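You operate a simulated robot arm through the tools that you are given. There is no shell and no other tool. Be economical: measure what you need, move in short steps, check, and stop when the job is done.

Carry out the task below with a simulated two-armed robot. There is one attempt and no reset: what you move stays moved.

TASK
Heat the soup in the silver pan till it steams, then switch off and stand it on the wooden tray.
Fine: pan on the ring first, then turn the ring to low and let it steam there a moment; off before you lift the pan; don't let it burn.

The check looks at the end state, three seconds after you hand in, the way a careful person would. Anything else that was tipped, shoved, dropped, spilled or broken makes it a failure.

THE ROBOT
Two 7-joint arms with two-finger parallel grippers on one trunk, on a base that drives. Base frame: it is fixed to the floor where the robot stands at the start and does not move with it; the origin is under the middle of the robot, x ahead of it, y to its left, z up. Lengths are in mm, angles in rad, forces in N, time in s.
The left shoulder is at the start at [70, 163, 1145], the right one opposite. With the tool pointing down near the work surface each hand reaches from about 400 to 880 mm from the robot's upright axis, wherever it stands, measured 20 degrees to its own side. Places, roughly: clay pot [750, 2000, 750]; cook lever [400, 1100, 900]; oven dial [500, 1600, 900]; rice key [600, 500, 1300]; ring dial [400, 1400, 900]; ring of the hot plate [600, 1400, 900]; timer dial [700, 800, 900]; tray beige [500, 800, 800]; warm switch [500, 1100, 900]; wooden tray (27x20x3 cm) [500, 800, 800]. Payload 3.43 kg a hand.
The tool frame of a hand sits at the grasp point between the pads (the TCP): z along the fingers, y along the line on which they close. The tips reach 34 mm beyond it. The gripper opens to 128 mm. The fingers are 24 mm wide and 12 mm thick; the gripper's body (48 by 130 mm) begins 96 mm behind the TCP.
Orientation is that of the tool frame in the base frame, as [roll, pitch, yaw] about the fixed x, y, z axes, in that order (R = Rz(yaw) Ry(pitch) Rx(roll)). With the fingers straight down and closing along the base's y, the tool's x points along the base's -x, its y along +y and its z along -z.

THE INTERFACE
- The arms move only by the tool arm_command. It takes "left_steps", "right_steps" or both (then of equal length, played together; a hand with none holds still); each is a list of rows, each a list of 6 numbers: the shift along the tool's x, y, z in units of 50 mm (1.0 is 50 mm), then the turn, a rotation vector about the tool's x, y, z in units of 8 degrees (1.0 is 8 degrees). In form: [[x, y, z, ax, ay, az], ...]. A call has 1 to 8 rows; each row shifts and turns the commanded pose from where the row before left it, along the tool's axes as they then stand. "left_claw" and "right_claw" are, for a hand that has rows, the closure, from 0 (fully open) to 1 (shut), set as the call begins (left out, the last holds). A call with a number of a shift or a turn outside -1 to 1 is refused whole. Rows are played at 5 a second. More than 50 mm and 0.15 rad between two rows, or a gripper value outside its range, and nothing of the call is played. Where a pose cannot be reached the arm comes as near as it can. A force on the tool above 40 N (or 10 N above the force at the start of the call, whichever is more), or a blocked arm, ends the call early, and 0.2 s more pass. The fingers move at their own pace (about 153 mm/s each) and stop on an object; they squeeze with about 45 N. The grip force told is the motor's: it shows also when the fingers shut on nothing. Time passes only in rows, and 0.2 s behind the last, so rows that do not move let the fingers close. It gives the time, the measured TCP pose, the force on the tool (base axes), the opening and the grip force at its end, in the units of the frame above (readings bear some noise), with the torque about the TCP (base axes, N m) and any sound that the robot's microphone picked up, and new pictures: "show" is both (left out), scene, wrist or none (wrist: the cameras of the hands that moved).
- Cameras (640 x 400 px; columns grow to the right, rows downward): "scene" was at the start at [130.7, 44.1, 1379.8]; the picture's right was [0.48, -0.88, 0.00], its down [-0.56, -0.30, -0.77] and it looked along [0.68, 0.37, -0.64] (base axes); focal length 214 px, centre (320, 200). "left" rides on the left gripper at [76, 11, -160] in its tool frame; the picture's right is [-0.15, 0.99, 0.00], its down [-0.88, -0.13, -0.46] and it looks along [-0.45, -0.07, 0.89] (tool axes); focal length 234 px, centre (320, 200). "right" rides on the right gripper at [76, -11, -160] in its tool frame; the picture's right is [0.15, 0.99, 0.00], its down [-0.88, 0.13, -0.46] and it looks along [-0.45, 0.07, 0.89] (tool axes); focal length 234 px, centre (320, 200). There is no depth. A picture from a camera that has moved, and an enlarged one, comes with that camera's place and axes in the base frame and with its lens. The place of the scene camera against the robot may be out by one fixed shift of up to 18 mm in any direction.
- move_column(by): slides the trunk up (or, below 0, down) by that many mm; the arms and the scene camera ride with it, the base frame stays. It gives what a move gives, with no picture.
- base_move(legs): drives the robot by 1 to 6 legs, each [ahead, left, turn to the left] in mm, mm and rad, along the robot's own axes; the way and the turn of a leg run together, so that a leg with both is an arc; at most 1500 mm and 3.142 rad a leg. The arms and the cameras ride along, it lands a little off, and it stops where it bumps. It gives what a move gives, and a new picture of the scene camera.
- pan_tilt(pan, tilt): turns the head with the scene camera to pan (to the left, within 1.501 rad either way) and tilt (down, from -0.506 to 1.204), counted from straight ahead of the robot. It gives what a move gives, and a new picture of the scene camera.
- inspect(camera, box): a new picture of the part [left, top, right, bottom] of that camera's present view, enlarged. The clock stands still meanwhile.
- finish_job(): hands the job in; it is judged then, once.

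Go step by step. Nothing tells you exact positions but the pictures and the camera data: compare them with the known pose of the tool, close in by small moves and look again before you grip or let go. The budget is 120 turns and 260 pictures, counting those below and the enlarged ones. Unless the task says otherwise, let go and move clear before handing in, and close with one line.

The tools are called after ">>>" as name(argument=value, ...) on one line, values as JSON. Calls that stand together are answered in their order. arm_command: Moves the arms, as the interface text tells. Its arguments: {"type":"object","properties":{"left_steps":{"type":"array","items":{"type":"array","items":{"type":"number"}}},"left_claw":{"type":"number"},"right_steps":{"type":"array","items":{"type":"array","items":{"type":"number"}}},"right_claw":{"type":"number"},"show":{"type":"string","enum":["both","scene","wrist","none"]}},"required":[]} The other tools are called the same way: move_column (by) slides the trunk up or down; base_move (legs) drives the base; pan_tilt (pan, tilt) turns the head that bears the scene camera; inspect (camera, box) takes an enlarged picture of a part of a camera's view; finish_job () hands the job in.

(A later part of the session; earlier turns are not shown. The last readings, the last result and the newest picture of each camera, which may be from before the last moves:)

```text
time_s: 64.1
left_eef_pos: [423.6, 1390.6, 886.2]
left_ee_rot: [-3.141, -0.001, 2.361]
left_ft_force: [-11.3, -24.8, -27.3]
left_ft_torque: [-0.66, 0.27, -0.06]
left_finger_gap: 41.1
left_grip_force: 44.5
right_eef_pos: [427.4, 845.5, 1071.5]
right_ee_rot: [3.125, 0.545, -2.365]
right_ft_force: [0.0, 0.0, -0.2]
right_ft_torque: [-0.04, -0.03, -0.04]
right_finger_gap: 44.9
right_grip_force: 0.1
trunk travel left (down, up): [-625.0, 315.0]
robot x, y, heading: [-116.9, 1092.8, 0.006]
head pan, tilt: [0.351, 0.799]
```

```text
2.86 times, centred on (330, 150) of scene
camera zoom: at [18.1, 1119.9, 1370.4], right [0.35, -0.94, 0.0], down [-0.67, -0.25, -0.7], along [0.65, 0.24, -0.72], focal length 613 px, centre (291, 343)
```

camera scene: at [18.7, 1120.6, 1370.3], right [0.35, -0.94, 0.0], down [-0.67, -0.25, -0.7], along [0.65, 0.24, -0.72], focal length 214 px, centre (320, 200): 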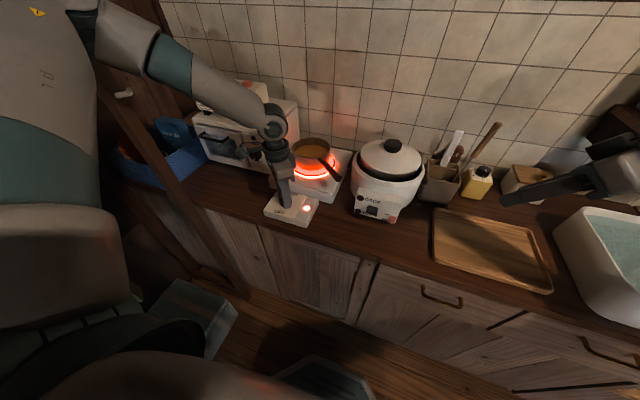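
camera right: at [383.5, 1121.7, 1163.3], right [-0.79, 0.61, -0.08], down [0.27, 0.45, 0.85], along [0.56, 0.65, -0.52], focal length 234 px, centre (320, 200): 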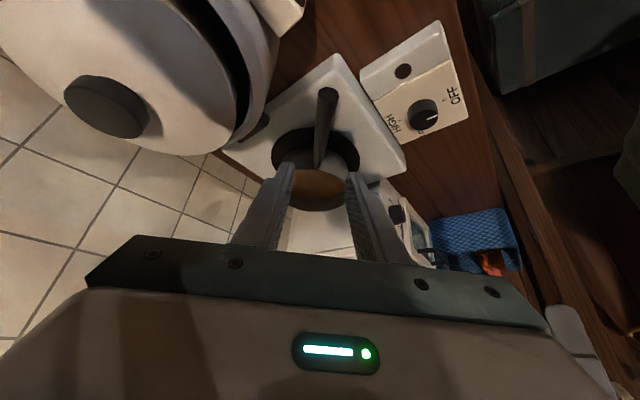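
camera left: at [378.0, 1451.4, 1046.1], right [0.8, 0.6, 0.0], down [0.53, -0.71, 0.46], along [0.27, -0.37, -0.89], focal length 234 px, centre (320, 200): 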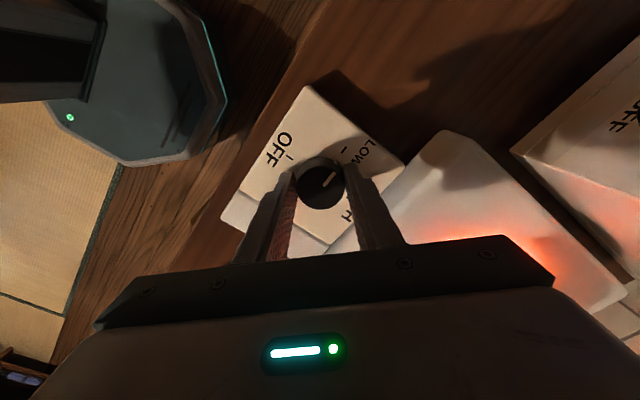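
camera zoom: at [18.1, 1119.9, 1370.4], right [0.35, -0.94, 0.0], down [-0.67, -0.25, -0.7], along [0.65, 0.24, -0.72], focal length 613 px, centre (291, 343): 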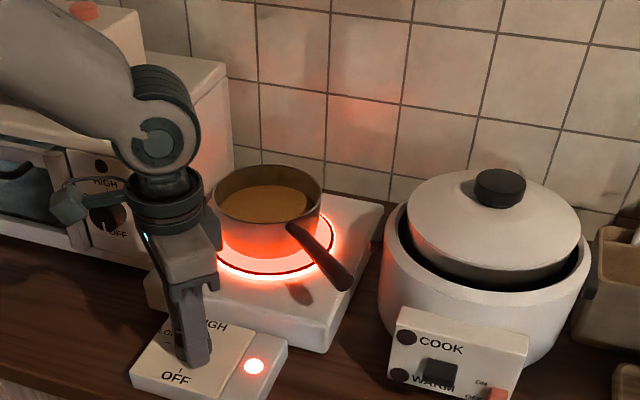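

Still no steam; I'll correct the over-shift and keep waiting.

>>> arm_command(left_steps=[[-0.03, -0.03, 0.04, 0, 0, 0], [0, 0, 0, 0, 0, 0], [0, 0, 0, 0, 0, 0], [0, 0, 0, 0, 0, 0], [0, 0, 0, 0, 0, 0], [0, 0, 0, 0, 0, 0], [0, 0, 0, 0, 0, 0], [0, 0, 0, 0, 0, 0]], show="none")

>>> arm_command(left_steps=[[0, 0, 0, 0, 0, 0], [0, 0, 0, 0, 0, 0], [0, 0, 0, 0, 0, 0], [0, 0, 0, 0, 0, 0], [0, 0, 0, 0, 0, 0], [0, 0, 0, 0, 0, 0], [0, 0, 0, 0, 0, 0], [0, 0, 0, 0, 0, 0]], show="none")

>>> inspect(camera="scene", box=[260, 80, 400, 220])

```text
time_s: 65.9
left_eef_pos: [422.9, 1389.4, 887.0]
left_ee_rot: [3.134, 0.004, 2.362]
left_ft_force: [0.5, 8.5, 33.4]
left_ft_torque: [0.94, 0.49, 0.02]
left_finger_gap: 41.3
left_grip_force: 44.7
right_eef_pos: [423.4, 846.4, 1074.8]
right_ee_rot: [3.128, 0.546, -2.36]
right_ft_force: [0.2, 0.6, 0.0]
right_ft_torque: [0.01, 0.01, -0.03]
right_finger_gap: 44.7
right_grip_force: 0.0
trunk travel left (down, up): [-625.0, 315.0]
robot x, y, heading: [-111.0, 1089.6, 0.0]
head pan, tilt: [0.351, 0.799]
```

```text
time_s: 66.8
left_eef_pos: [423.8, 1390.5, 886.7]
left_ee_rot: [3.136, 0.006, 2.363]
left_ft_force: [-6.3, 2.9, 17.4]
left_ft_torque: [-0.44, 0.3, -0.03]
left_finger_gap: 41.4
left_grip_force: 45.1
right_eef_pos: [426.2, 847.3, 1073.2]
right_ee_rot: [3.128, 0.546, -2.36]
right_ft_force: [0.8, -0.1, -0.6]
right_ft_torque: [-0.04, 0.0, 0.01]
right_finger_gap: 44.9
right_grip_force: 0.0
trunk travel left (down, up): [-625.0, 315.0]
robot x, y, heading: [-112.2, 1087.3, 0.0]
head pan, tilt: [0.351, 0.799]
stopped in row 4 (left hand): the force on the tool passed its limit (the readings are from after the stop); the commanded pose is now the measured one
```

```text
2.86 times, centred on (330, 150) of scene
camera zoom: at [14.3, 1121.5, 1370.3], right [0.35, -0.94, 0.0], down [-0.67, -0.25, -0.7], along [0.65, 0.24, -0.72], focal length 613 px, centre (291, 343)
```

zoom: 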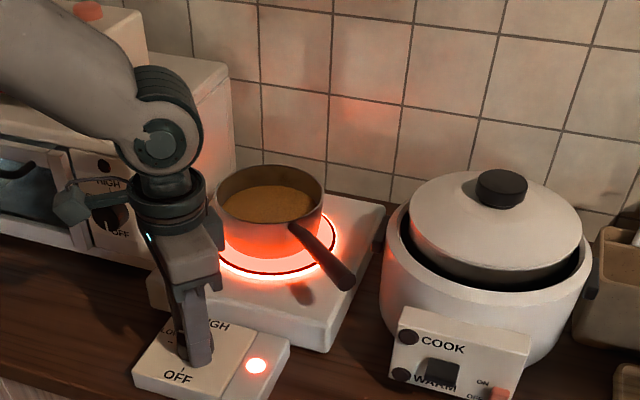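

Holding the knob makes forces build up as the base sways, so I'll open the fingers in place and stay ready around it.

>>> arm_command(left_steps=[[0, 0, 0, 0, 0, 0], [0, 0, -0.04, 0, 0, 0], [0, 0, 0, 0, 0, 0], [0, 0, 0, 0, 0, 0], [0, 0, 0, 0, 0, 0], [0, 0, 0, 0, 0, 0], [0, 0, 0, 0, 0, 0], [0, 0, 0, 0, 0, 0]], left_claw=0.53, show="wrist")

>>> inspect(camera="scene", box=[260, 80, 400, 220])

```text
time_s: 68.6
left_eef_pos: [424.1, 1389.8, 888.0]
left_ee_rot: [3.138, 0.004, 2.361]
left_ft_force: [0.3, -0.8, -0.3]
left_ft_torque: [0.02, -0.01, -0.03]
left_finger_gap: 60.1
left_grip_force: 0.1
right_eef_pos: [426.4, 847.6, 1073.3]
right_ee_rot: [3.126, 0.543, -2.362]
right_ft_force: [0.2, -0.1, 1.0]
right_ft_torque: [0.0, -0.01, -0.02]
right_finger_gap: 44.7
right_grip_force: 0.0
trunk travel left (down, up): [-625.0, 315.0]
robot x, y, heading: [-115.4, 1089.9, 0.002]
head pan, tilt: [0.351, 0.799]
camera left: at [377.8, 1451.4, 1047.7], right [0.8, 0.6, 0.0], down [0.53, -0.71, 0.46], along [0.28, -0.36, -0.89], focal length 234 px, centre (320, 200)
```

left: 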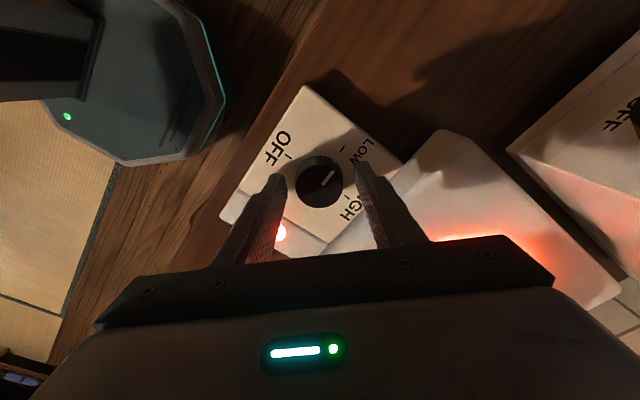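

```text
2.86 times, centred on (330, 150) of scene
camera zoom: at [17.0, 1121.9, 1370.5], right [0.35, -0.94, 0.0], down [-0.67, -0.25, -0.7], along [0.65, 0.24, -0.72], focal length 613 px, centre (291, 343)
```

zoom: 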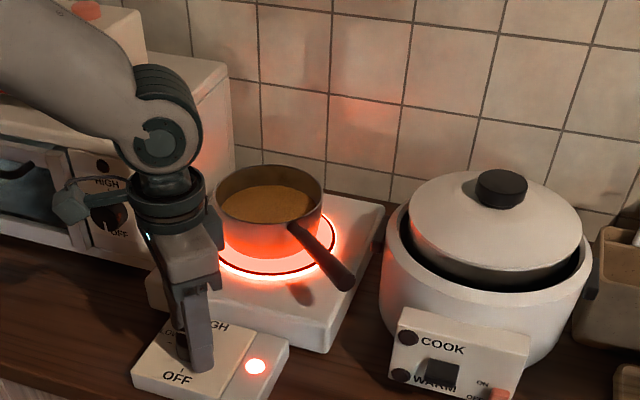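

The pointer is exactly at LOW and the hand is force-free. Waiting for steam.

>>> arm_command(left_steps=[[0, 0, 0, 0, 0, 0], [0, 0, 0, 0, 0, 0], [0, 0, 0, 0, 0, 0], [0, 0, 0, 0, 0, 0], [0, 0, 0, 0, 0, 0], [0, 0, 0, 0, 0, 0], [0, 0, 0, 0, 0, 0], [0, 0, 0, 0, 0, 0]], show="none")

>>> arm_command(left_steps=[[0, 0, 0, 0, 0, 0], [0, 0, 0, 0, 0, 0], [0, 0, 0, 0, 0, 0], [0, 0, 0, 0, 0, 0], [0, 0, 0, 0, 0, 0], [0, 0, 0, 0, 0, 0], [0, 0, 0, 0, 0, 0], [0, 0, 0, 0, 0, 0]], show="none")

>>> inspect(camera="scene", box=[260, 80, 400, 220])

```text
time_s: 70.4
left_eef_pos: [423.4, 1390.8, 887.0]
left_ee_rot: [3.138, 0.004, 2.36]
left_ft_force: [-0.2, 0.4, 0.0]
left_ft_torque: [-0.02, 0.01, -0.02]
left_finger_gap: 60.3
left_grip_force: 0.1
right_eef_pos: [426.3, 848.0, 1073.0]
right_ee_rot: [3.126, 0.542, -2.361]
right_ft_force: [0.3, -0.3, 0.0]
right_ft_torque: [-0.02, 0.01, 0.02]
right_finger_gap: 44.9
right_grip_force: 0.0
trunk travel left (down, up): [-625.0, 315.0]
robot x, y, heading: [-114.8, 1093.6, 0.004]
head pan, tilt: [0.351, 0.799]
```

```text
time_s: 72.2
left_eef_pos: [423.7, 1390.4, 888.1]
left_ee_rot: [3.138, 0.003, 2.361]
left_ft_force: [-0.7, 0.1, 1.1]
left_ft_torque: [0.01, 0.03, 0.0]
left_finger_gap: 60.1
left_grip_force: 0.0
right_eef_pos: [426.4, 847.1, 1071.0]
right_ee_rot: [3.126, 0.543, -2.362]
right_ft_force: [0.0, 1.1, -0.1]
right_ft_torque: [-0.03, 0.01, -0.02]
right_finger_gap: 44.7
right_grip_force: 0.1
trunk travel left (down, up): [-625.0, 315.0]
robot x, y, heading: [-114.4, 1086.9, 0.007]
head pan, tilt: [0.351, 0.799]
```

```text
2.86 times, centred on (330, 150) of scene
camera zoom: at [17.0, 1121.9, 1370.5], right [0.35, -0.94, 0.0], down [-0.67, -0.25, -0.7], along [0.65, 0.24, -0.72], focal length 613 px, centre (291, 343)
```

zoom: 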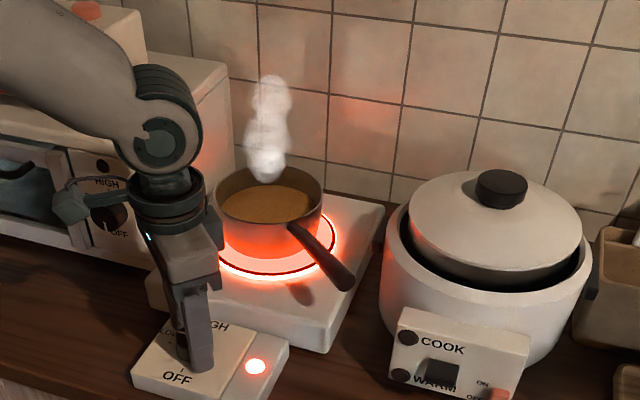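

It is steaming. While it steams a moment I'll regrip the knob, then turn it back.

>>> arm_command(left_steps=[[0, 0, 0, 0, 0, 0], [0, 0, 0, 0, 0, 0], [0, 0, 0, 0, 0, 0]], left_claw=1, show="none")

>>> arm_command(left_steps=[[0, 0, 0, 0, 0, -1], [0, 0, 0, 0, 0, -1], [0, 0, 0, 0, 0, -1], [0, 0, 0, 0, 0, -1], [0, 0, 0, 0, 0, -1], [0, 0, 0, 0, 0, -1]], show="wrist")

```text
time_s: 73.0
left_eef_pos: [424.2, 1390.3, 888.0]
left_ee_rot: [3.138, 0.004, 2.362]
left_ft_force: [-4.6, -6.3, -3.9]
left_ft_torque: [-0.54, 0.04, -0.02]
left_finger_gap: 41.1
left_grip_force: 45.2
right_eef_pos: [426.2, 846.4, 1072.1]
right_ee_rot: [3.126, 0.544, -2.362]
right_ft_force: [0.0, 0.3, -1.0]
right_ft_torque: [-0.02, 0.03, 0.01]
right_finger_gap: 44.8
right_grip_force: 0.0
trunk travel left (down, up): [-625.0, 315.0]
robot x, y, heading: [-113.2, 1091.0, 0.003]
head pan, tilt: [0.351, 0.799]
```

```text
time_s: 74.4
left_eef_pos: [423.2, 1388.0, 887.2]
left_ee_rot: [3.141, 0.005, -3.08]
left_ft_force: [-16.4, -19.6, -15.5]
left_ft_torque: [-0.52, 1.35, -0.05]
left_finger_gap: 41.3
left_grip_force: 45.2
right_eef_pos: [425.8, 846.8, 1073.1]
right_ee_rot: [3.125, 0.546, -2.361]
right_ft_force: [-0.2, 0.3, 0.4]
right_ft_torque: [0.0, 0.0, 0.03]
right_finger_gap: 44.8
right_grip_force: 0.1
trunk travel left (down, up): [-625.0, 315.0]
robot x, y, heading: [-112.9, 1090.1, 0.006]
head pan, tilt: [0.351, 0.799]
camera left: at [346.7, 1394.7, 1047.8], right [0.09, 1.0, 0.0], down [0.89, -0.08, 0.46], along [0.46, -0.04, -0.89], focal length 234 px, centre (320, 200)
```

left: 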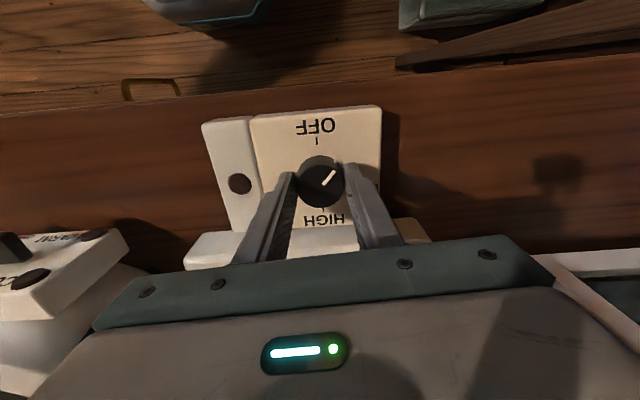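

The indicator has already gone dark midway; I'll finish the turn to the OFF mark, easing the side force.

>>> arm_command(left_steps=[[0.03, -0.04, 0.02, 0, 0, -1], [0, 0, 0, 0, 0, -1], [0, 0, 0, 0, 0, -1], [0, 0, 0, 0, 0, -1], [0, 0, 0, 0, 0, -1], [0, 0, 0, 0, 0, -0.3]], show="wrist")

```text
time_s: 75.8
left_eef_pos: [423.5, 1387.1, 888.4]
left_ee_rot: [-3.137, 0.007, -2.343]
left_ft_force: [-2.5, -10.5, 3.0]
left_ft_torque: [0.31, -0.71, -0.15]
left_finger_gap: 41.2
left_grip_force: 45.3
right_eef_pos: [426.5, 846.1, 1072.9]
right_ee_rot: [3.125, 0.544, -2.362]
right_ft_force: [0.1, -0.8, -0.7]
right_ft_torque: [-0.02, 0.03, 0.02]
right_finger_gap: 44.7
right_grip_force: 0.0
trunk travel left (down, up): [-625.0, 315.0]
robot x, y, heading: [-115.4, 1088.2, 0.005]
head pan, tilt: [0.351, 0.799]
camera left: at [361.8, 1340.5, 1047.6], right [-0.61, 0.79, 0.0], down [0.7, 0.54, 0.46], along [0.37, 0.28, -0.89], focal length 234 px, centre (320, 200)
```

left: 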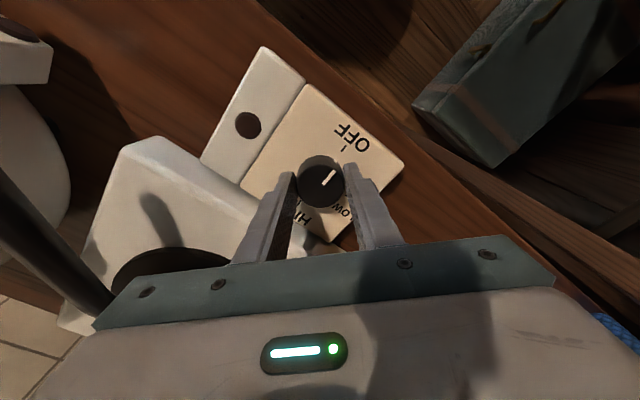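

Pointer back at OFF, ring and indicator dark. I'll open and lift the left hand away from the dial.

>>> arm_command(left_steps=[[0, 0, 0, 0, 0, 0], [0, 0, 0, 0, 0, 0], [0, 0, -0.3, 0, 0, 0], [0, 0, -0.8, 0, 0, 0], [0, 0, -1, 0, 0, 0], [0, 0, -1, 0, 0, 0], [0, 0, -1, 0, 0, 0]], left_claw=0.53, show="both")

>>> inspect(camera="scene", box=[260, 100, 400, 240])

```text
time_s: 77.4
left_eef_pos: [426.6, 1384.4, 1095.9]
left_ee_rot: [-3.138, 0.004, -2.344]
left_ft_force: [0.7, 0.0, -0.8]
left_ft_torque: [0.03, 0.0, 0.05]
left_finger_gap: 60.4
left_grip_force: 0.0
right_eef_pos: [426.5, 847.6, 1071.8]
right_ee_rot: [3.126, 0.544, -2.363]
right_ft_force: [-0.1, -0.4, 0.4]
right_ft_torque: [-0.01, -0.02, 0.0]
right_finger_gap: 44.5
right_grip_force: 0.1
trunk travel left (down, up): [-625.0, 315.0]
robot x, y, heading: [-117.2, 1090.0, 0.005]
head pan, tilt: [0.351, 0.799]
camera scene: at [16.1, 1121.0, 1370.6], right [0.35, -0.94, 0.0], down [-0.67, -0.25, -0.7], along [0.65, 0.24, -0.72], focal length 214 px, centre (320, 200)
camera left: at [365.1, 1338.2, 1255.9], right [-0.61, 0.8, 0.0], down [0.71, 0.54, 0.46], along [0.37, 0.28, -0.89], focal length 234 px, centre (320, 200)
```

scene: 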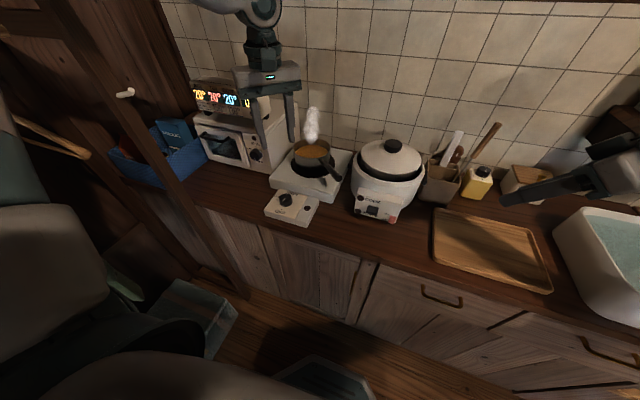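
left: 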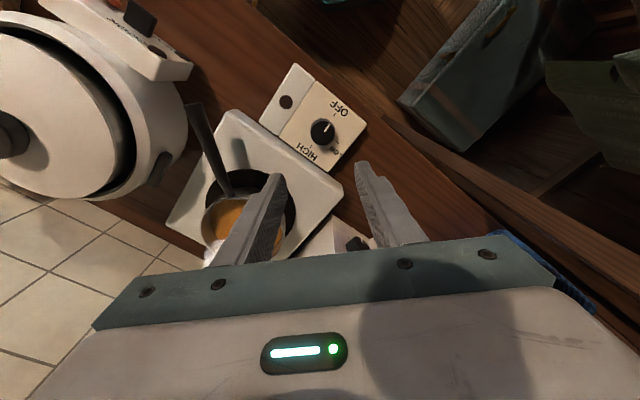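

```text
2.86 times, centred on (330, 170) of scene
camera zoom: at [16.1, 1121.0, 1370.6], right [0.35, -0.94, 0.0], down [-0.67, -0.25, -0.7], along [0.65, 0.24, -0.72], focal length 613 px, centre (291, 286)
```

zoom: 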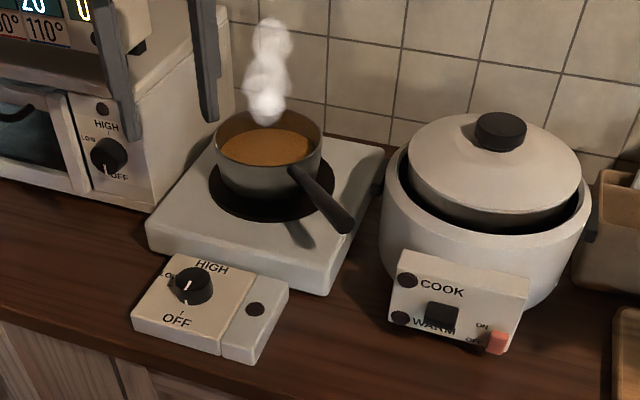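

Ring is off and the soup is steaming. I'll tuck the left hand as before, then drive left 160 mm so the right hand can reach the handle again.

>>> arm_command(left_steps=[[0.7, 0.16, -0.34, 0, 0, 0], [0.7, 0.16, -0.34, 0, 0, 0], [0.7, 0.16, -0.34, 0, 0, 0]], show="none")

>>> base_move(legs=[[0, 160, 0]])

```text
time_s: 78.2
left_eef_pos: [334.4, 1329.2, 1144.7]
left_ee_rot: [-3.139, 0.003, -2.342]
left_ft_force: [0.2, -0.2, 1.0]
left_ft_torque: [-0.02, -0.02, 0.02]
left_finger_gap: 60.1
left_grip_force: 0.0
right_eef_pos: [425.9, 847.0, 1072.8]
right_ee_rot: [3.13, 0.544, -2.361]
right_ft_force: [0.0, 0.0, 0.8]
right_ft_torque: [0.02, -0.03, -0.02]
right_finger_gap: 44.7
right_grip_force: 0.0
trunk travel left (down, up): [-625.0, 315.0]
robot x, y, heading: [-114.9, 1089.8, 0.004]
head pan, tilt: [0.351, 0.799]
```

```text
time_s: 79.6
left_eef_pos: [335.5, 1491.6, 1143.2]
left_ee_rot: [-3.139, 0.004, -2.34]
left_ft_force: [1.4, 0.1, 0.8]
left_ft_torque: [0.02, 0.02, 0.04]
left_finger_gap: 60.3
left_grip_force: 0.1
right_eef_pos: [426.5, 1008.4, 1072.1]
right_ee_rot: [3.126, 0.544, -2.362]
right_ft_force: [-0.3, 0.2, 0.5]
right_ft_torque: [-0.01, -0.01, -0.04]
right_finger_gap: 44.9
right_grip_force: 0.2
trunk travel left (down, up): [-625.0, 315.0]
robot x, y, heading: [-116.8, 1255.9, 0.007]
head pan, tilt: [0.351, 0.799]
camera scene: at [16.3, 1283.1, 1370.5], right [0.35, -0.94, 0.0], down [-0.67, -0.25, -0.7], along [0.65, 0.24, -0.72], focal length 214 px, centre (320, 200)
```

scene: 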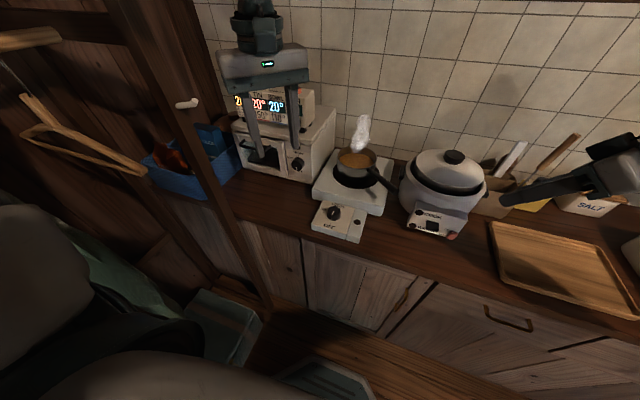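

Moving the right hand to the pre-grasp point above the handle.

>>> arm_command(right_steps=[[-0.682, 0.496, 0.43, 0, 0, 0], [-0.682, 0.496, 0.43, 0, 0, 0], [-0.682, 0.496, 0.43, 0, 0, 0], [-0.682, 0.496, 0.43, 0, 0, 0], [-0.682, 0.496, 0.43, 0, 0, 0], [0, 0, 0, 0, 0, 0]], show="both")

```text
time_s: 81.0
left_eef_pos: [335.2, 1490.5, 1142.4]
left_ee_rot: [-3.137, 0.005, -2.341]
left_ft_force: [0.2, 0.5, -0.3]
left_ft_torque: [0.02, 0.03, 0.02]
left_finger_gap: 60.3
left_grip_force: 0.2
right_eef_pos: [482.4, 1239.1, 1073.2]
right_ee_rot: [3.126, 0.544, -2.361]
right_ft_force: [0.1, -0.2, -0.6]
right_ft_torque: [0.01, 0.0, 0.03]
right_finger_gap: 44.5
right_grip_force: 0.0
trunk travel left (down, up): [-625.0, 315.0]
robot x, y, heading: [-115.1, 1251.0, 0.006]
head pan, tilt: [0.351, 0.799]
camera scene: at [15.9, 1282.4, 1370.6], right [0.35, -0.94, 0.0], down [-0.67, -0.25, -0.7], along [0.65, 0.24, -0.72], focal length 214 px, centre (320, 200)
camera right: at [386.3, 1125.5, 1169.9], right [-0.79, 0.61, -0.06], down [0.28, 0.45, 0.85], along [0.54, 0.65, -0.53], focal length 234 px, centre (320, 200)
```

scene: 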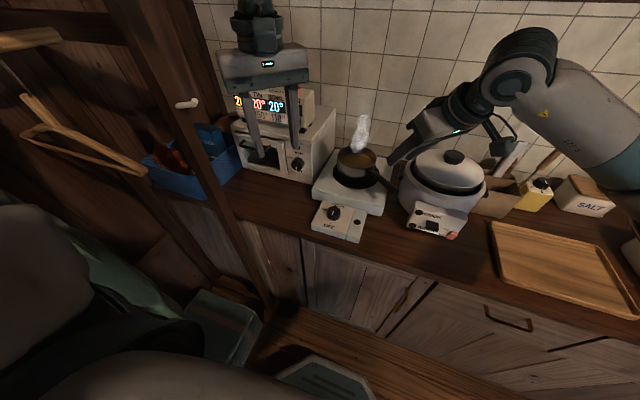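
right: 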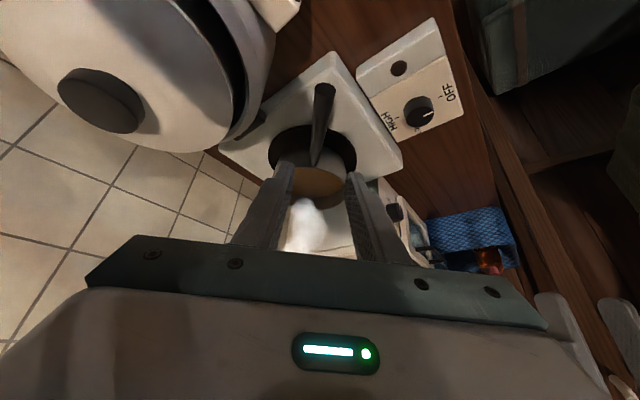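

The handle is where I left it. I'll advance 150 mm along the tool axis to the same grasp.

>>> arm_command(right_steps=[[0.01, 0, 1, 0, 0, 0], [0.01, 0, 0.9, 0, 0, 0], [0.01, 0, 0.7, 0, 0, 0], [0.01, 0, 0.45, 0, 0, 0], [0, 0, 0, 0, 0, 0]], show="wrist")

```text
time_s: 82.2
left_eef_pos: [334.6, 1492.8, 1143.2]
left_ee_rot: [-3.139, 0.005, -2.344]
left_ft_force: [-0.8, 0.3, 0.4]
left_ft_torque: [-0.04, 0.01, 0.0]
left_finger_gap: 60.1
left_grip_force: 0.1
right_eef_pos: [534.5, 1295.2, 939.4]
right_ee_rot: [3.128, 0.544, -2.361]
right_ft_force: [0.2, -0.2, 0.2]
right_ft_torque: [0.01, -0.06, -0.02]
right_finger_gap: 44.9
right_grip_force: 0.1
trunk travel left (down, up): [-625.0, 315.0]
robot x, y, heading: [-116.2, 1255.6, 0.002]
head pan, tilt: [0.351, 0.799]
camera right: at [439.5, 1181.4, 1036.6], right [-0.79, 0.61, -0.06], down [0.28, 0.45, 0.85], along [0.54, 0.65, -0.53], focal length 234 px, centre (320, 200)
```

right: 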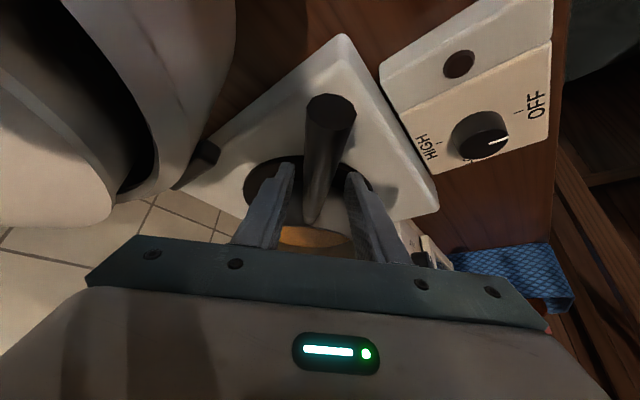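

The handle lies slightly off to one side of the fingers; I'll shift 5 mm and close.

>>> arm_command(right_steps=[[0, -0.1, 0, 0, 0, 0], [0, 0, 0, 0, 0, 0]], show="none")

>>> arm_command(right_steps=[[0, 0, 0, 0, 0, 0], [0, 0, 0, 0, 0, 0], [0, 0, 0, 0, 0, 0]], right_claw=1, show="wrist")

>>> arm_command(right_steps=[[-0.053, 0, -0.085, 0, 0, 0], [-0.106, 0, -0.17, 0, 0, 0], [-0.106, 0, -0.17, 0, 0, 0], [0, 0, 0, 0, 0, 0]], show="none")

>>> inspect(camera="scene", box=[290, 100, 450, 240])

```text
time_s: 82.8
left_eef_pos: [335.1, 1492.1, 1143.0]
left_ee_rot: [-3.138, 0.004, -2.342]
left_ft_force: [0.6, -0.4, 0.3]
left_ft_torque: [0.02, -0.02, 0.02]
left_finger_gap: 60.1
left_grip_force: 0.1
right_eef_pos: [538.6, 1291.1, 939.2]
right_ee_rot: [3.125, 0.545, -2.362]
right_ft_force: [-0.4, 0.9, -0.5]
right_ft_torque: [-0.04, 0.0, 0.02]
right_finger_gap: 44.7
right_grip_force: 0.1
trunk travel left (down, up): [-625.0, 315.0]
robot x, y, heading: [-115.1, 1251.8, 0.005]
head pan, tilt: [0.351, 0.799]
```

```text
time_s: 83.6
left_eef_pos: [335.0, 1492.1, 1142.9]
left_ee_rot: [-3.139, 0.004, -2.342]
left_ft_force: [1.0, -0.2, 0.3]
left_ft_torque: [0.04, -0.01, -0.01]
left_finger_gap: 60.2
left_grip_force: 0.0
right_eef_pos: [537.7, 1291.3, 939.5]
right_ee_rot: [3.125, 0.542, -2.359]
right_ft_force: [0.5, 1.3, -0.7]
right_ft_torque: [-0.03, -0.01, 0.03]
right_finger_gap: 18.5
right_grip_force: 45.7
trunk travel left (down, up): [-625.0, 315.0]
robot x, y, heading: [-115.5, 1252.9, 0.004]
head pan, tilt: [0.351, 0.799]
camera right: at [442.7, 1178.0, 1036.4], right [-0.79, 0.61, -0.06], down [0.28, 0.45, 0.85], along [0.54, 0.65, -0.53], focal length 234 px, centre (320, 200)
```

right: 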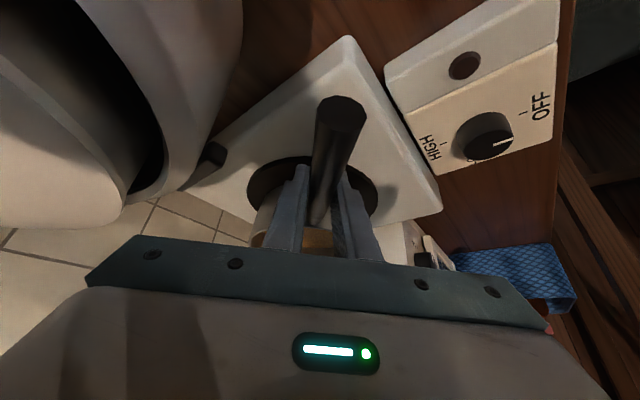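

```text
time_s: 84.6
left_eef_pos: [336.3, 1492.7, 1142.1]
left_ee_rot: [-3.137, 0.005, -2.343]
left_ft_force: [-0.5, 0.0, 0.4]
left_ft_torque: [0.03, 0.0, 0.01]
left_finger_gap: 60.0
left_grip_force: 0.0
right_eef_pos: [539.3, 1292.8, 963.0]
right_ee_rot: [3.126, 0.544, -2.363]
right_ft_force: [-1.4, 0.5, -4.0]
right_ft_torque: [-0.19, 0.21, 0.03]
right_finger_gap: 18.7
right_grip_force: 44.5
trunk travel left (down, up): [-625.0, 315.0]
robot x, y, heading: [-112.7, 1249.0, -0.0]
head pan, tilt: [0.351, 0.799]
```

```text
2.86 times, centred on (370, 170) of scene
camera zoom: at [16.8, 1283.9, 1370.5], right [0.35, -0.94, 0.0], down [-0.67, -0.25, -0.7], along [0.65, 0.24, -0.72], focal length 613 px, centre (177, 286)
```

zoom: 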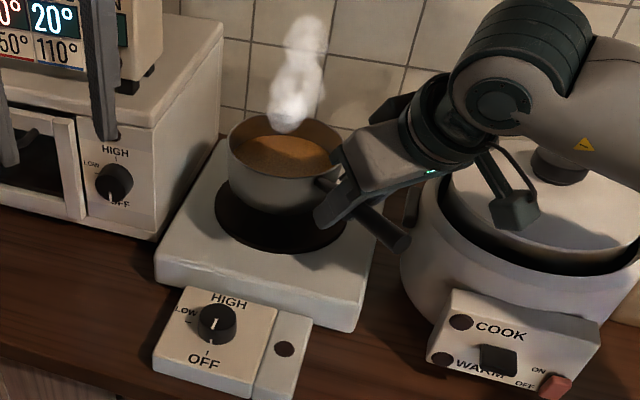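

Lifted level with the soup steaming. I'll raise it further, pull it back over the counter's front, then back the base off.

>>> arm_command(right_steps=[[-0.24, 0, -0.4, 0, 0, 0], [-0.24, 0, -0.4, 0, 0, 0], [-0.24, 0, -0.4, 0, 0, 0], [0.6, 0.29, -0.36, 0, 0, 0], [0.6, 0.29, -0.36, 0, 0, 0], [0.6, 0.29, -0.36, 0, 0, 0], [0.6, 0.29, -0.36, 0, 0, 0]], show="none")

>>> base_move(legs=[[-180, 0, 0]])

>>> base_move(legs=[[0, -500, 0]])

>>> pan_tilt(pan=0.0, tilt=0.75)

```text
time_s: 86.2
left_eef_pos: [334.3, 1491.8, 1143.7]
left_ee_rot: [-3.138, 0.004, -2.343]
left_ft_force: [0.3, 0.4, -0.7]
left_ft_torque: [0.0, -0.05, -0.03]
left_finger_gap: 60.4
left_grip_force: 0.2
right_eef_pos: [394.2, 1231.9, 1033.8]
right_ee_rot: [3.127, 0.546, -2.36]
right_ft_force: [0.3, -0.6, -3.0]
right_ft_torque: [-0.18, 0.17, 0.02]
right_finger_gap: 18.6
right_grip_force: 44.9
trunk travel left (down, up): [-625.0, 315.0]
robot x, y, heading: [-115.5, 1251.0, 0.006]
head pan, tilt: [0.351, 0.799]
```

```text
time_s: 87.7
left_eef_pos: [156.7, 1491.4, 1142.9]
left_ee_rot: [-3.138, 0.003, -2.344]
left_ft_force: [-0.4, -0.3, 0.6]
left_ft_torque: [0.0, 0.0, -0.02]
left_finger_gap: 60.3
left_grip_force: 0.0
right_eef_pos: [215.8, 1230.1, 1033.1]
right_ee_rot: [3.127, 0.543, -2.364]
right_ft_force: [0.5, -0.3, -3.0]
right_ft_torque: [-0.2, 0.18, 0.03]
right_finger_gap: 18.6
right_grip_force: 44.9
trunk travel left (down, up): [-625.0, 315.0]
robot x, y, heading: [-299.6, 1251.4, 0.003]
head pan, tilt: [0.351, 0.799]
camera scene: at [-162.5, 1282.9, 1370.4], right [0.35, -0.94, 0.0], down [-0.67, -0.25, -0.7], along [0.65, 0.24, -0.72], focal length 214 px, centre (320, 200)
```

scene: 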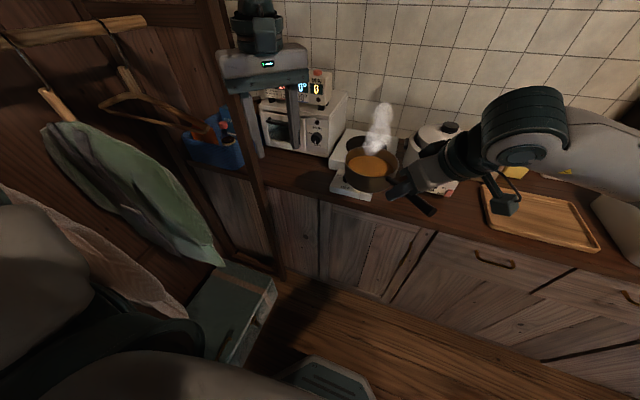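

```text
time_s: 90.7
left_eef_pos: [158.6, 984.8, 1142.6]
left_ee_rot: [-3.139, 0.004, -2.336]
left_ft_force: [0.5, 0.1, 0.1]
left_ft_torque: [0.02, 0.0, 0.02]
left_finger_gap: 60.2
left_grip_force: 0.1
right_eef_pos: [219.0, 725.1, 1032.8]
right_ee_rot: [3.125, 0.543, -2.357]
right_ft_force: [-0.2, 0.3, -3.5]
right_ft_torque: [-0.17, 0.14, -0.01]
right_finger_gap: 18.8
right_grip_force: 45.3
trunk travel left (down, up): [-625.0, 315.0]
robot x, y, heading: [-292.3, 741.4, 0.011]
head pan, tilt: [0.351, 0.799]
camera scene: at [-160.0, 775.5, 1370.5], right [0.35, -0.94, 0.0], down [-0.67, -0.25, -0.7], along [0.65, 0.24, -0.72], focal length 214 px, centre (320, 200)
```

scene: 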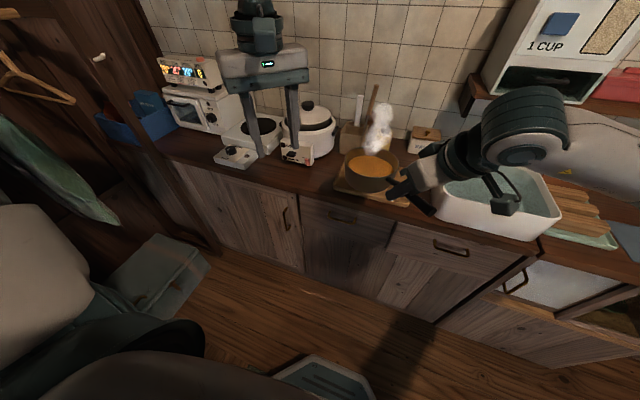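

```text
time_s: 91.5
left_eef_pos: [158.1, 984.5, 1142.9]
left_ee_rot: [-3.138, 0.003, -2.338]
left_ft_force: [0.3, 0.7, 0.5]
left_ft_torque: [0.04, 0.05, 0.01]
left_finger_gap: 60.6
left_grip_force: 0.0
right_eef_pos: [219.2, 725.3, 1032.5]
right_ee_rot: [3.126, 0.541, -2.358]
right_ft_force: [-1.2, 0.5, -2.6]
right_ft_torque: [-0.16, 0.19, 0.01]
right_finger_gap: 18.4
right_grip_force: 44.5
trunk travel left (down, up): [-625.0, 315.0]
robot x, y, heading: [-290.4, 745.2, 0.011]
head pan, tilt: [0.0, 0.75]
camera scene: at [-152.7, 748.1, 1374.5], right [0.01, -1.0, 0.0], down [-0.68, -0.01, -0.73], along [0.73, 0.01, -0.68], focal length 214 px, centre (320, 200)
```

scene: 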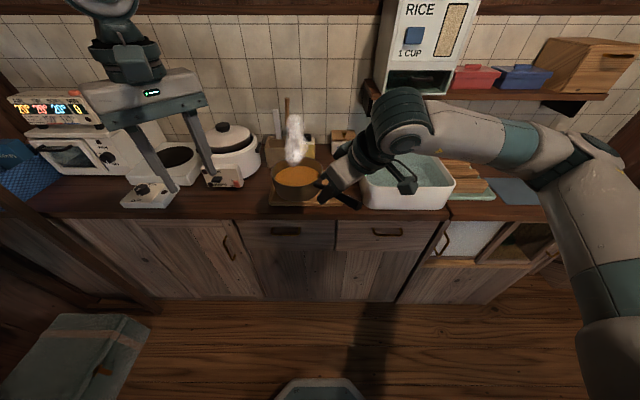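

The pan is in front of the tray. To keep the hand clear of the sink I'll turn the handle back to point straight at the robot, then look at the tray.

>>> arm_command(right_steps=[[0, 0, 0, 0.518, 0, 0.856], [0, 0, 0, 0.518, 0, 0.856], [0, 0, 0, 0.518, 0, 0.856], [0, 0, 0, 0.518, 0, 0.856], [0, 0, 0, 0.518, 0, 0.856], [0, 0, 0, 0.31, 0, 0.51]], show="wrist")

>>> inspect(camera="scene", box=[220, 100, 460, 250])

```text
time_s: 93.0
left_eef_pos: [158.0, 985.6, 1142.7]
left_ee_rot: [-3.138, 0.004, -2.34]
left_ft_force: [0.3, 1.5, -0.2]
left_ft_torque: [0.05, -0.01, -0.03]
left_finger_gap: 60.2
left_grip_force: 0.0
right_eef_pos: [218.4, 726.1, 1033.3]
right_ee_rot: [3.132, 0.535, -3.138]
right_ft_force: [-0.3, -0.2, -3.6]
right_ft_torque: [-0.03, 0.24, 0.01]
right_finger_gap: 18.8
right_grip_force: 44.7
trunk travel left (down, up): [-625.0, 315.0]
robot x, y, heading: [-290.3, 745.1, 0.002]
head pan, tilt: [0.0, 0.75]
camera right: at [71.1, 711.9, 1131.2], right [-0.13, 0.99, -0.07], down [0.52, 0.13, 0.84], along [0.84, 0.08, -0.54], focal length 234 px, centre (320, 200)
```

right: 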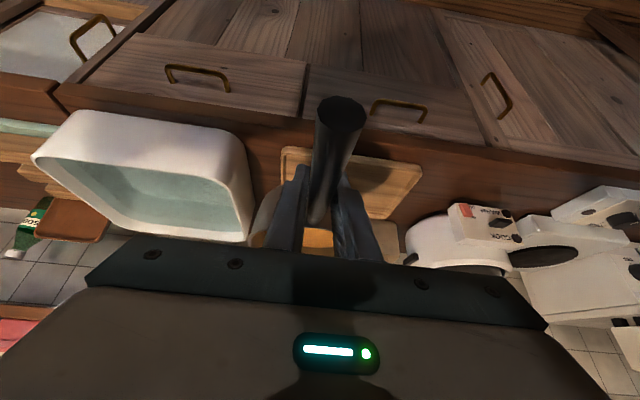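

```text
2.67 times, centred on (340, 175) of scene
camera zoom: at [-152.7, 748.1, 1374.5], right [0.01, -1.0, 0.0], down [-0.68, -0.01, -0.73], along [0.73, 0.01, -0.68], focal length 572 px, centre (267, 267)
```

zoom: 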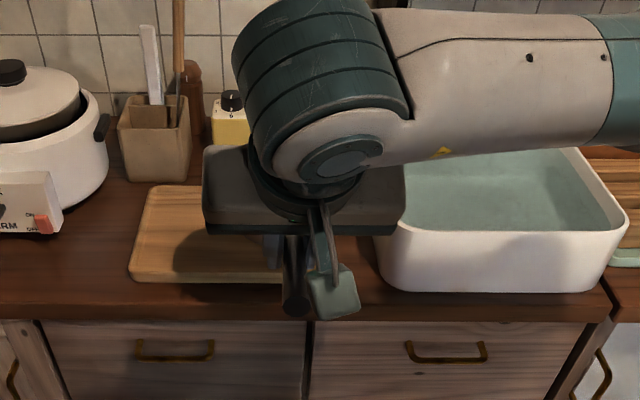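

The tray spans x≈366–566, y≈667–916 (rim ~850), so its centre is about (468,790). I'll drive so that the pan hangs over the centre.

>>> base_move(legs=[[0, 64, 0], [145, 0, 0]])

>>> arm_command(right_steps=[[0, 0, 0, 0, 0, 0]], show="wrist")

>>> inspect(camera="scene", box=[220, 140, 440, 300])

```text
time_s: 94.9
left_eef_pos: [304.3, 1046.3, 1142.3]
left_ee_rot: [-3.138, 0.003, -2.341]
left_ft_force: [-0.4, -0.4, -0.2]
left_ft_torque: [0.0, 0.0, -0.03]
left_finger_gap: 60.1
left_grip_force: 0.1
right_eef_pos: [363.1, 787.1, 1033.5]
right_ee_rot: [3.13, 0.531, -3.14]
right_ft_force: [-0.2, -0.2, -3.4]
right_ft_torque: [0.03, 0.23, -0.02]
right_finger_gap: 18.6
right_grip_force: 44.4
trunk travel left (down, up): [-625.0, 315.0]
robot x, y, heading: [-144.5, 805.6, 0.005]
head pan, tilt: [0.0, 0.75]
camera scene: at [-7.8, 810.4, 1374.6], right [0.0, -1.0, 0.0], down [-0.68, 0.0, -0.73], along [0.73, 0.0, -0.68], focal length 214 px, centre (320, 200)
```

scene: 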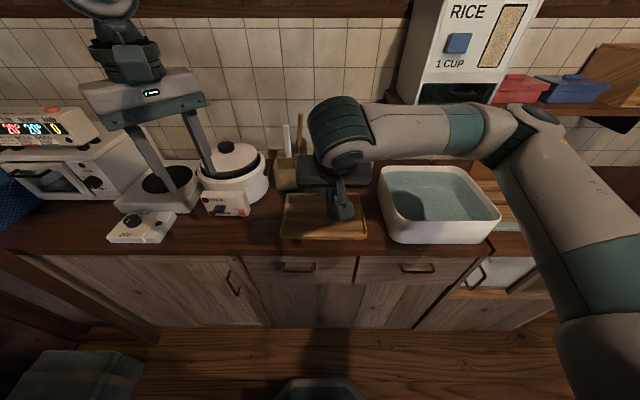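

```text
time_s: 95.3
left_eef_pos: [303.5, 1047.4, 1142.6]
left_ee_rot: [-3.138, 0.003, -2.341]
left_ft_force: [-0.5, 0.0, 0.3]
left_ft_torque: [-0.02, -0.06, 0.02]
left_finger_gap: 60.3
left_grip_force: 0.1
right_eef_pos: [363.7, 787.2, 1033.3]
right_ee_rot: [3.132, 0.534, -3.139]
right_ft_force: [-1.3, 0.0, -2.5]
right_ft_torque: [-0.03, 0.2, 0.0]
right_finger_gap: 18.5
right_grip_force: 44.3
trunk travel left (down, up): [-625.0, 315.0]
robot x, y, heading: [-142.1, 803.1, 0.008]
head pan, tilt: [0.0, 0.75]
camera right: at [215.1, 774.2, 1131.7], right [-0.13, 0.99, -0.07], down [0.52, 0.13, 0.84], along [0.84, 0.08, -0.54], focal length 234 px, centre (320, 200)
```

right: 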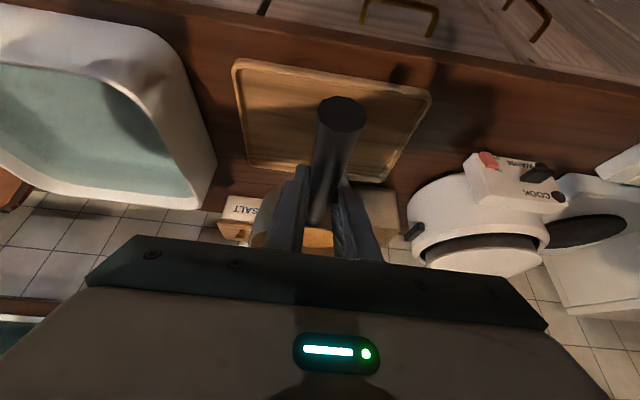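

```text
2.50 times, centred on (330, 220) of scene
camera zoom: at [-8.8, 811.2, 1374.7], right [0.0, -1.0, 0.0], down [-0.68, 0.0, -0.73], along [0.73, 0.0, -0.68], focal length 536 px, centre (295, 150)
```

zoom: 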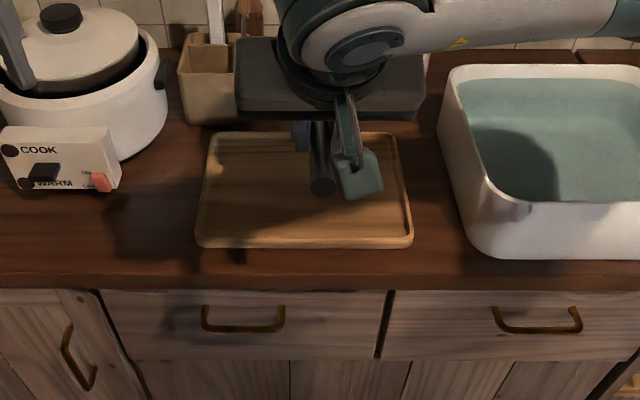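

Refined tray centre ≈ (477,798). I'll shift 8/11 mm and lower 118 mm, leaving about 15–25 mm to the tray.

>>> arm_command(right_steps=[[0.266, 0.055, 0.53, 0, 0, 0], [0.266, 0.055, 0.53, 0, 0, 0], [0.266, 0.055, 0.53, 0, 0, 0], [0.266, 0.055, 0.53, 0, 0, 0], [0, 0, 0, 0, 0, 0]], show="wrist")

>>> inspect(camera="scene", box=[240, 140, 420, 280])

```text
time_s: 96.5
left_eef_pos: [304.4, 1046.9, 1142.7]
left_ee_rot: [-3.138, 0.003, -2.342]
left_ft_force: [-0.9, -0.4, 0.0]
left_ft_torque: [-0.01, -0.02, -0.01]
left_finger_gap: 60.3
left_grip_force: 0.1
right_eef_pos: [372.0, 801.6, 913.2]
right_ee_rot: [3.132, 0.535, -3.139]
right_ft_force: [-0.4, 0.6, -2.5]
right_ft_torque: [-0.03, 0.25, 0.0]
right_finger_gap: 18.4
right_grip_force: 44.8
trunk travel left (down, up): [-625.0, 315.0]
robot x, y, heading: [-145.0, 805.0, 0.004]
head pan, tilt: [0.0, 0.75]
camera right: at [224.6, 787.9, 1012.0], right [-0.13, 0.99, -0.07], down [0.53, 0.13, 0.84], along [0.84, 0.08, -0.54], focal length 234 px, centre (320, 200)
```

right: 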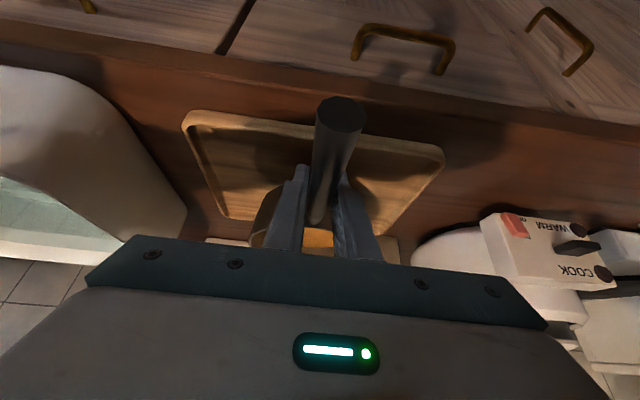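

```text
2.86 times, centred on (330, 210) of scene
camera zoom: at [-7.3, 811.2, 1374.5], right [0.0, -1.0, 0.0], down [-0.68, 0.0, -0.73], along [0.73, 0.0, -0.68], focal length 613 px, centre (291, 171)
```

zoom: 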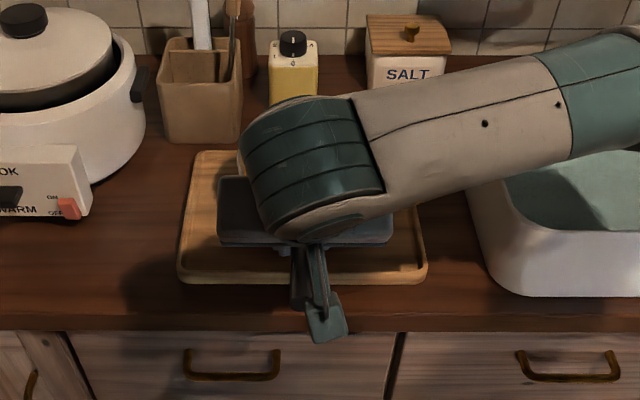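

Well centred over the tray. Lowering in small steps until contact.

>>> arm_command(right_steps=[[0.05, 0, 0.086, 0, 0, 0], [0.05, 0, 0.086, 0, 0, 0], [0.03, 0, 0.052, 0, 0, 0], [0.03, 0, 0.052, 0, 0, 0]], show="none")

```text
time_s: 97.5
left_eef_pos: [304.9, 1047.6, 1142.0]
left_ee_rot: [-3.139, 0.003, -2.342]
left_ft_force: [-0.4, -0.3, 0.2]
left_ft_torque: [0.0, 0.0, -0.02]
left_finger_gap: 60.2
left_grip_force: 0.1
right_eef_pos: [371.2, 801.3, 899.0]
right_ee_rot: [3.13, 0.534, -3.14]
right_ft_force: [-0.2, 0.1, -2.9]
right_ft_torque: [0.01, 0.28, -0.05]
right_finger_gap: 18.7
right_grip_force: 44.9
trunk travel left (down, up): [-625.0, 315.0]
robot x, y, heading: [-146.6, 806.4, 0.002]
head pan, tilt: [0.0, 0.75]
```

>>> arm_command(right_steps=[[0.03, 0, 0.052, 0, 0, 0], [0.03, 0, 0.052, 0, 0, 0]], show="none")

>>> arm_command(right_steps=[[0.02, 0, 0.035, 0, 0, 0], [0.02, 0, 0.035, 0, 0, 0]], show="wrist")

```text
time_s: 98.1
left_eef_pos: [306.0, 1046.9, 1143.8]
left_ee_rot: [-3.136, 0.004, -2.343]
left_ft_force: [-0.4, -0.1, 0.4]
left_ft_torque: [0.03, 0.0, -0.02]
left_finger_gap: 59.9
left_grip_force: 0.0
right_eef_pos: [372.0, 800.2, 890.8]
right_ee_rot: [3.13, 0.534, -3.139]
right_ft_force: [-1.1, 0.4, -1.9]
right_ft_torque: [-0.01, 0.25, 0.01]
right_finger_gap: 18.4
right_grip_force: 44.8
trunk travel left (down, up): [-625.0, 315.0]
robot x, y, heading: [-146.5, 808.6, 0.003]
head pan, tilt: [0.0, 0.75]
```

```text
time_s: 98.7
left_eef_pos: [305.4, 1047.8, 1142.8]
left_ee_rot: [-3.138, 0.004, -2.343]
left_ft_force: [0.9, -0.2, 0.4]
left_ft_torque: [-0.03, -0.01, -0.01]
left_finger_gap: 60.1
left_grip_force: 0.2
right_eef_pos: [371.4, 801.2, 887.3]
right_ee_rot: [3.132, 0.533, -3.14]
right_ft_force: [-0.2, 0.0, -3.0]
right_ft_torque: [-0.01, 0.23, 0.02]
right_finger_gap: 18.6
right_grip_force: 44.9
trunk travel left (down, up): [-625.0, 315.0]
robot x, y, heading: [-147.1, 808.6, 0.005]
head pan, tilt: [0.0, 0.75]
camera right: at [224.6, 787.2, 985.8], right [-0.13, 0.99, -0.07], down [0.53, 0.13, 0.84], along [0.84, 0.08, -0.54], focal length 234 px, centre (320, 200)
```

right: 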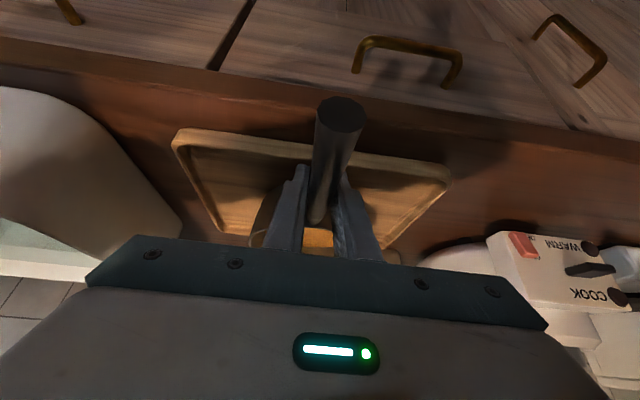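

No contact yet; continuing by a few millimetres.

>>> arm_command(right_steps=[[0.02, 0, 0.035, 0, 0, 0], [0.02, 0, 0.035, 0, 0, 0]], show="none")

```text
time_s: 99.3
left_eef_pos: [304.7, 1046.6, 1143.5]
left_ee_rot: [-3.138, 0.005, -2.342]
left_ft_force: [-0.7, 0.0, 1.0]
left_ft_torque: [-0.02, -0.01, -0.02]
left_finger_gap: 60.3
left_grip_force: 0.0
right_eef_pos: [372.3, 799.9, 884.9]
right_ee_rot: [3.131, 0.534, -3.14]
right_ft_force: [-0.4, -0.3, -1.0]
right_ft_torque: [0.01, -0.09, 0.02]
right_finger_gap: 18.4
right_grip_force: 44.9
trunk travel left (down, up): [-625.0, 315.0]
robot x, y, heading: [-150.8, 807.9, 0.007]
head pan, tilt: [0.0, 0.75]
```

Contact is starting (the load torque vanished). One more 1.5 mm, then open part-way.

>>> arm_command(right_steps=[[0.015, 0, 0.026, 0, 0, 0], [0, 0, 0, 0, 0, 0]], show="none")

>>> arm_command(right_steps=[[0, 0, 0, 0, 0, 0], [0, 0, 0, 0, 0, 0], [0, 0, 0, 0, 0, 0]], right_claw=0.6, show="wrist")

```text
time_s: 99.9
left_eef_pos: [303.4, 1046.8, 1143.2]
left_ee_rot: [-3.139, 0.003, -2.342]
left_ft_force: [0.6, -0.1, -0.3]
left_ft_torque: [0.02, -0.01, -0.01]
left_finger_gap: 60.5
left_grip_force: 0.0
right_eef_pos: [370.9, 801.6, 884.6]
right_ee_rot: [3.13, 0.535, -3.14]
right_ft_force: [-1.2, 0.1, 5.9]
right_ft_torque: [0.0, -1.36, 0.02]
right_finger_gap: 18.9
right_grip_force: 45.5
trunk travel left (down, up): [-625.0, 315.0]
robot x, y, heading: [-145.0, 808.6, 0.006]
head pan, tilt: [0.0, 0.75]
```

```text
time_s: 100.7
left_eef_pos: [305.0, 1046.3, 1142.5]
left_ee_rot: [-3.138, 0.002, -2.344]
left_ft_force: [-0.7, 0.1, 0.4]
left_ft_torque: [-0.01, 0.03, -0.02]
left_finger_gap: 60.2
left_grip_force: 0.0
right_eef_pos: [372.4, 800.1, 882.6]
right_ee_rot: [3.131, 0.534, -3.14]
right_ft_force: [0.5, -0.2, 0.3]
right_ft_torque: [-0.02, 0.03, -0.02]
right_finger_gap: 50.9
right_grip_force: 0.0
trunk travel left (down, up): [-625.0, 315.0]
robot x, y, heading: [-145.6, 809.5, 0.006]
head pan, tilt: [0.0, 0.75]
camera right: at [224.9, 787.2, 980.6], right [-0.13, 0.99, -0.07], down [0.53, 0.13, 0.84], along [0.84, 0.08, -0.54], focal length 234 px, centre (320, 200)
```

right: 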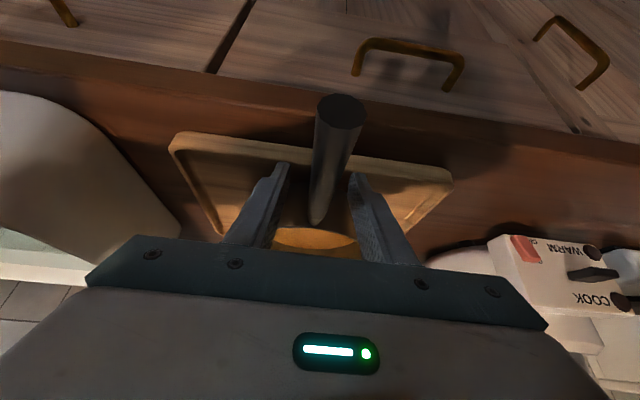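

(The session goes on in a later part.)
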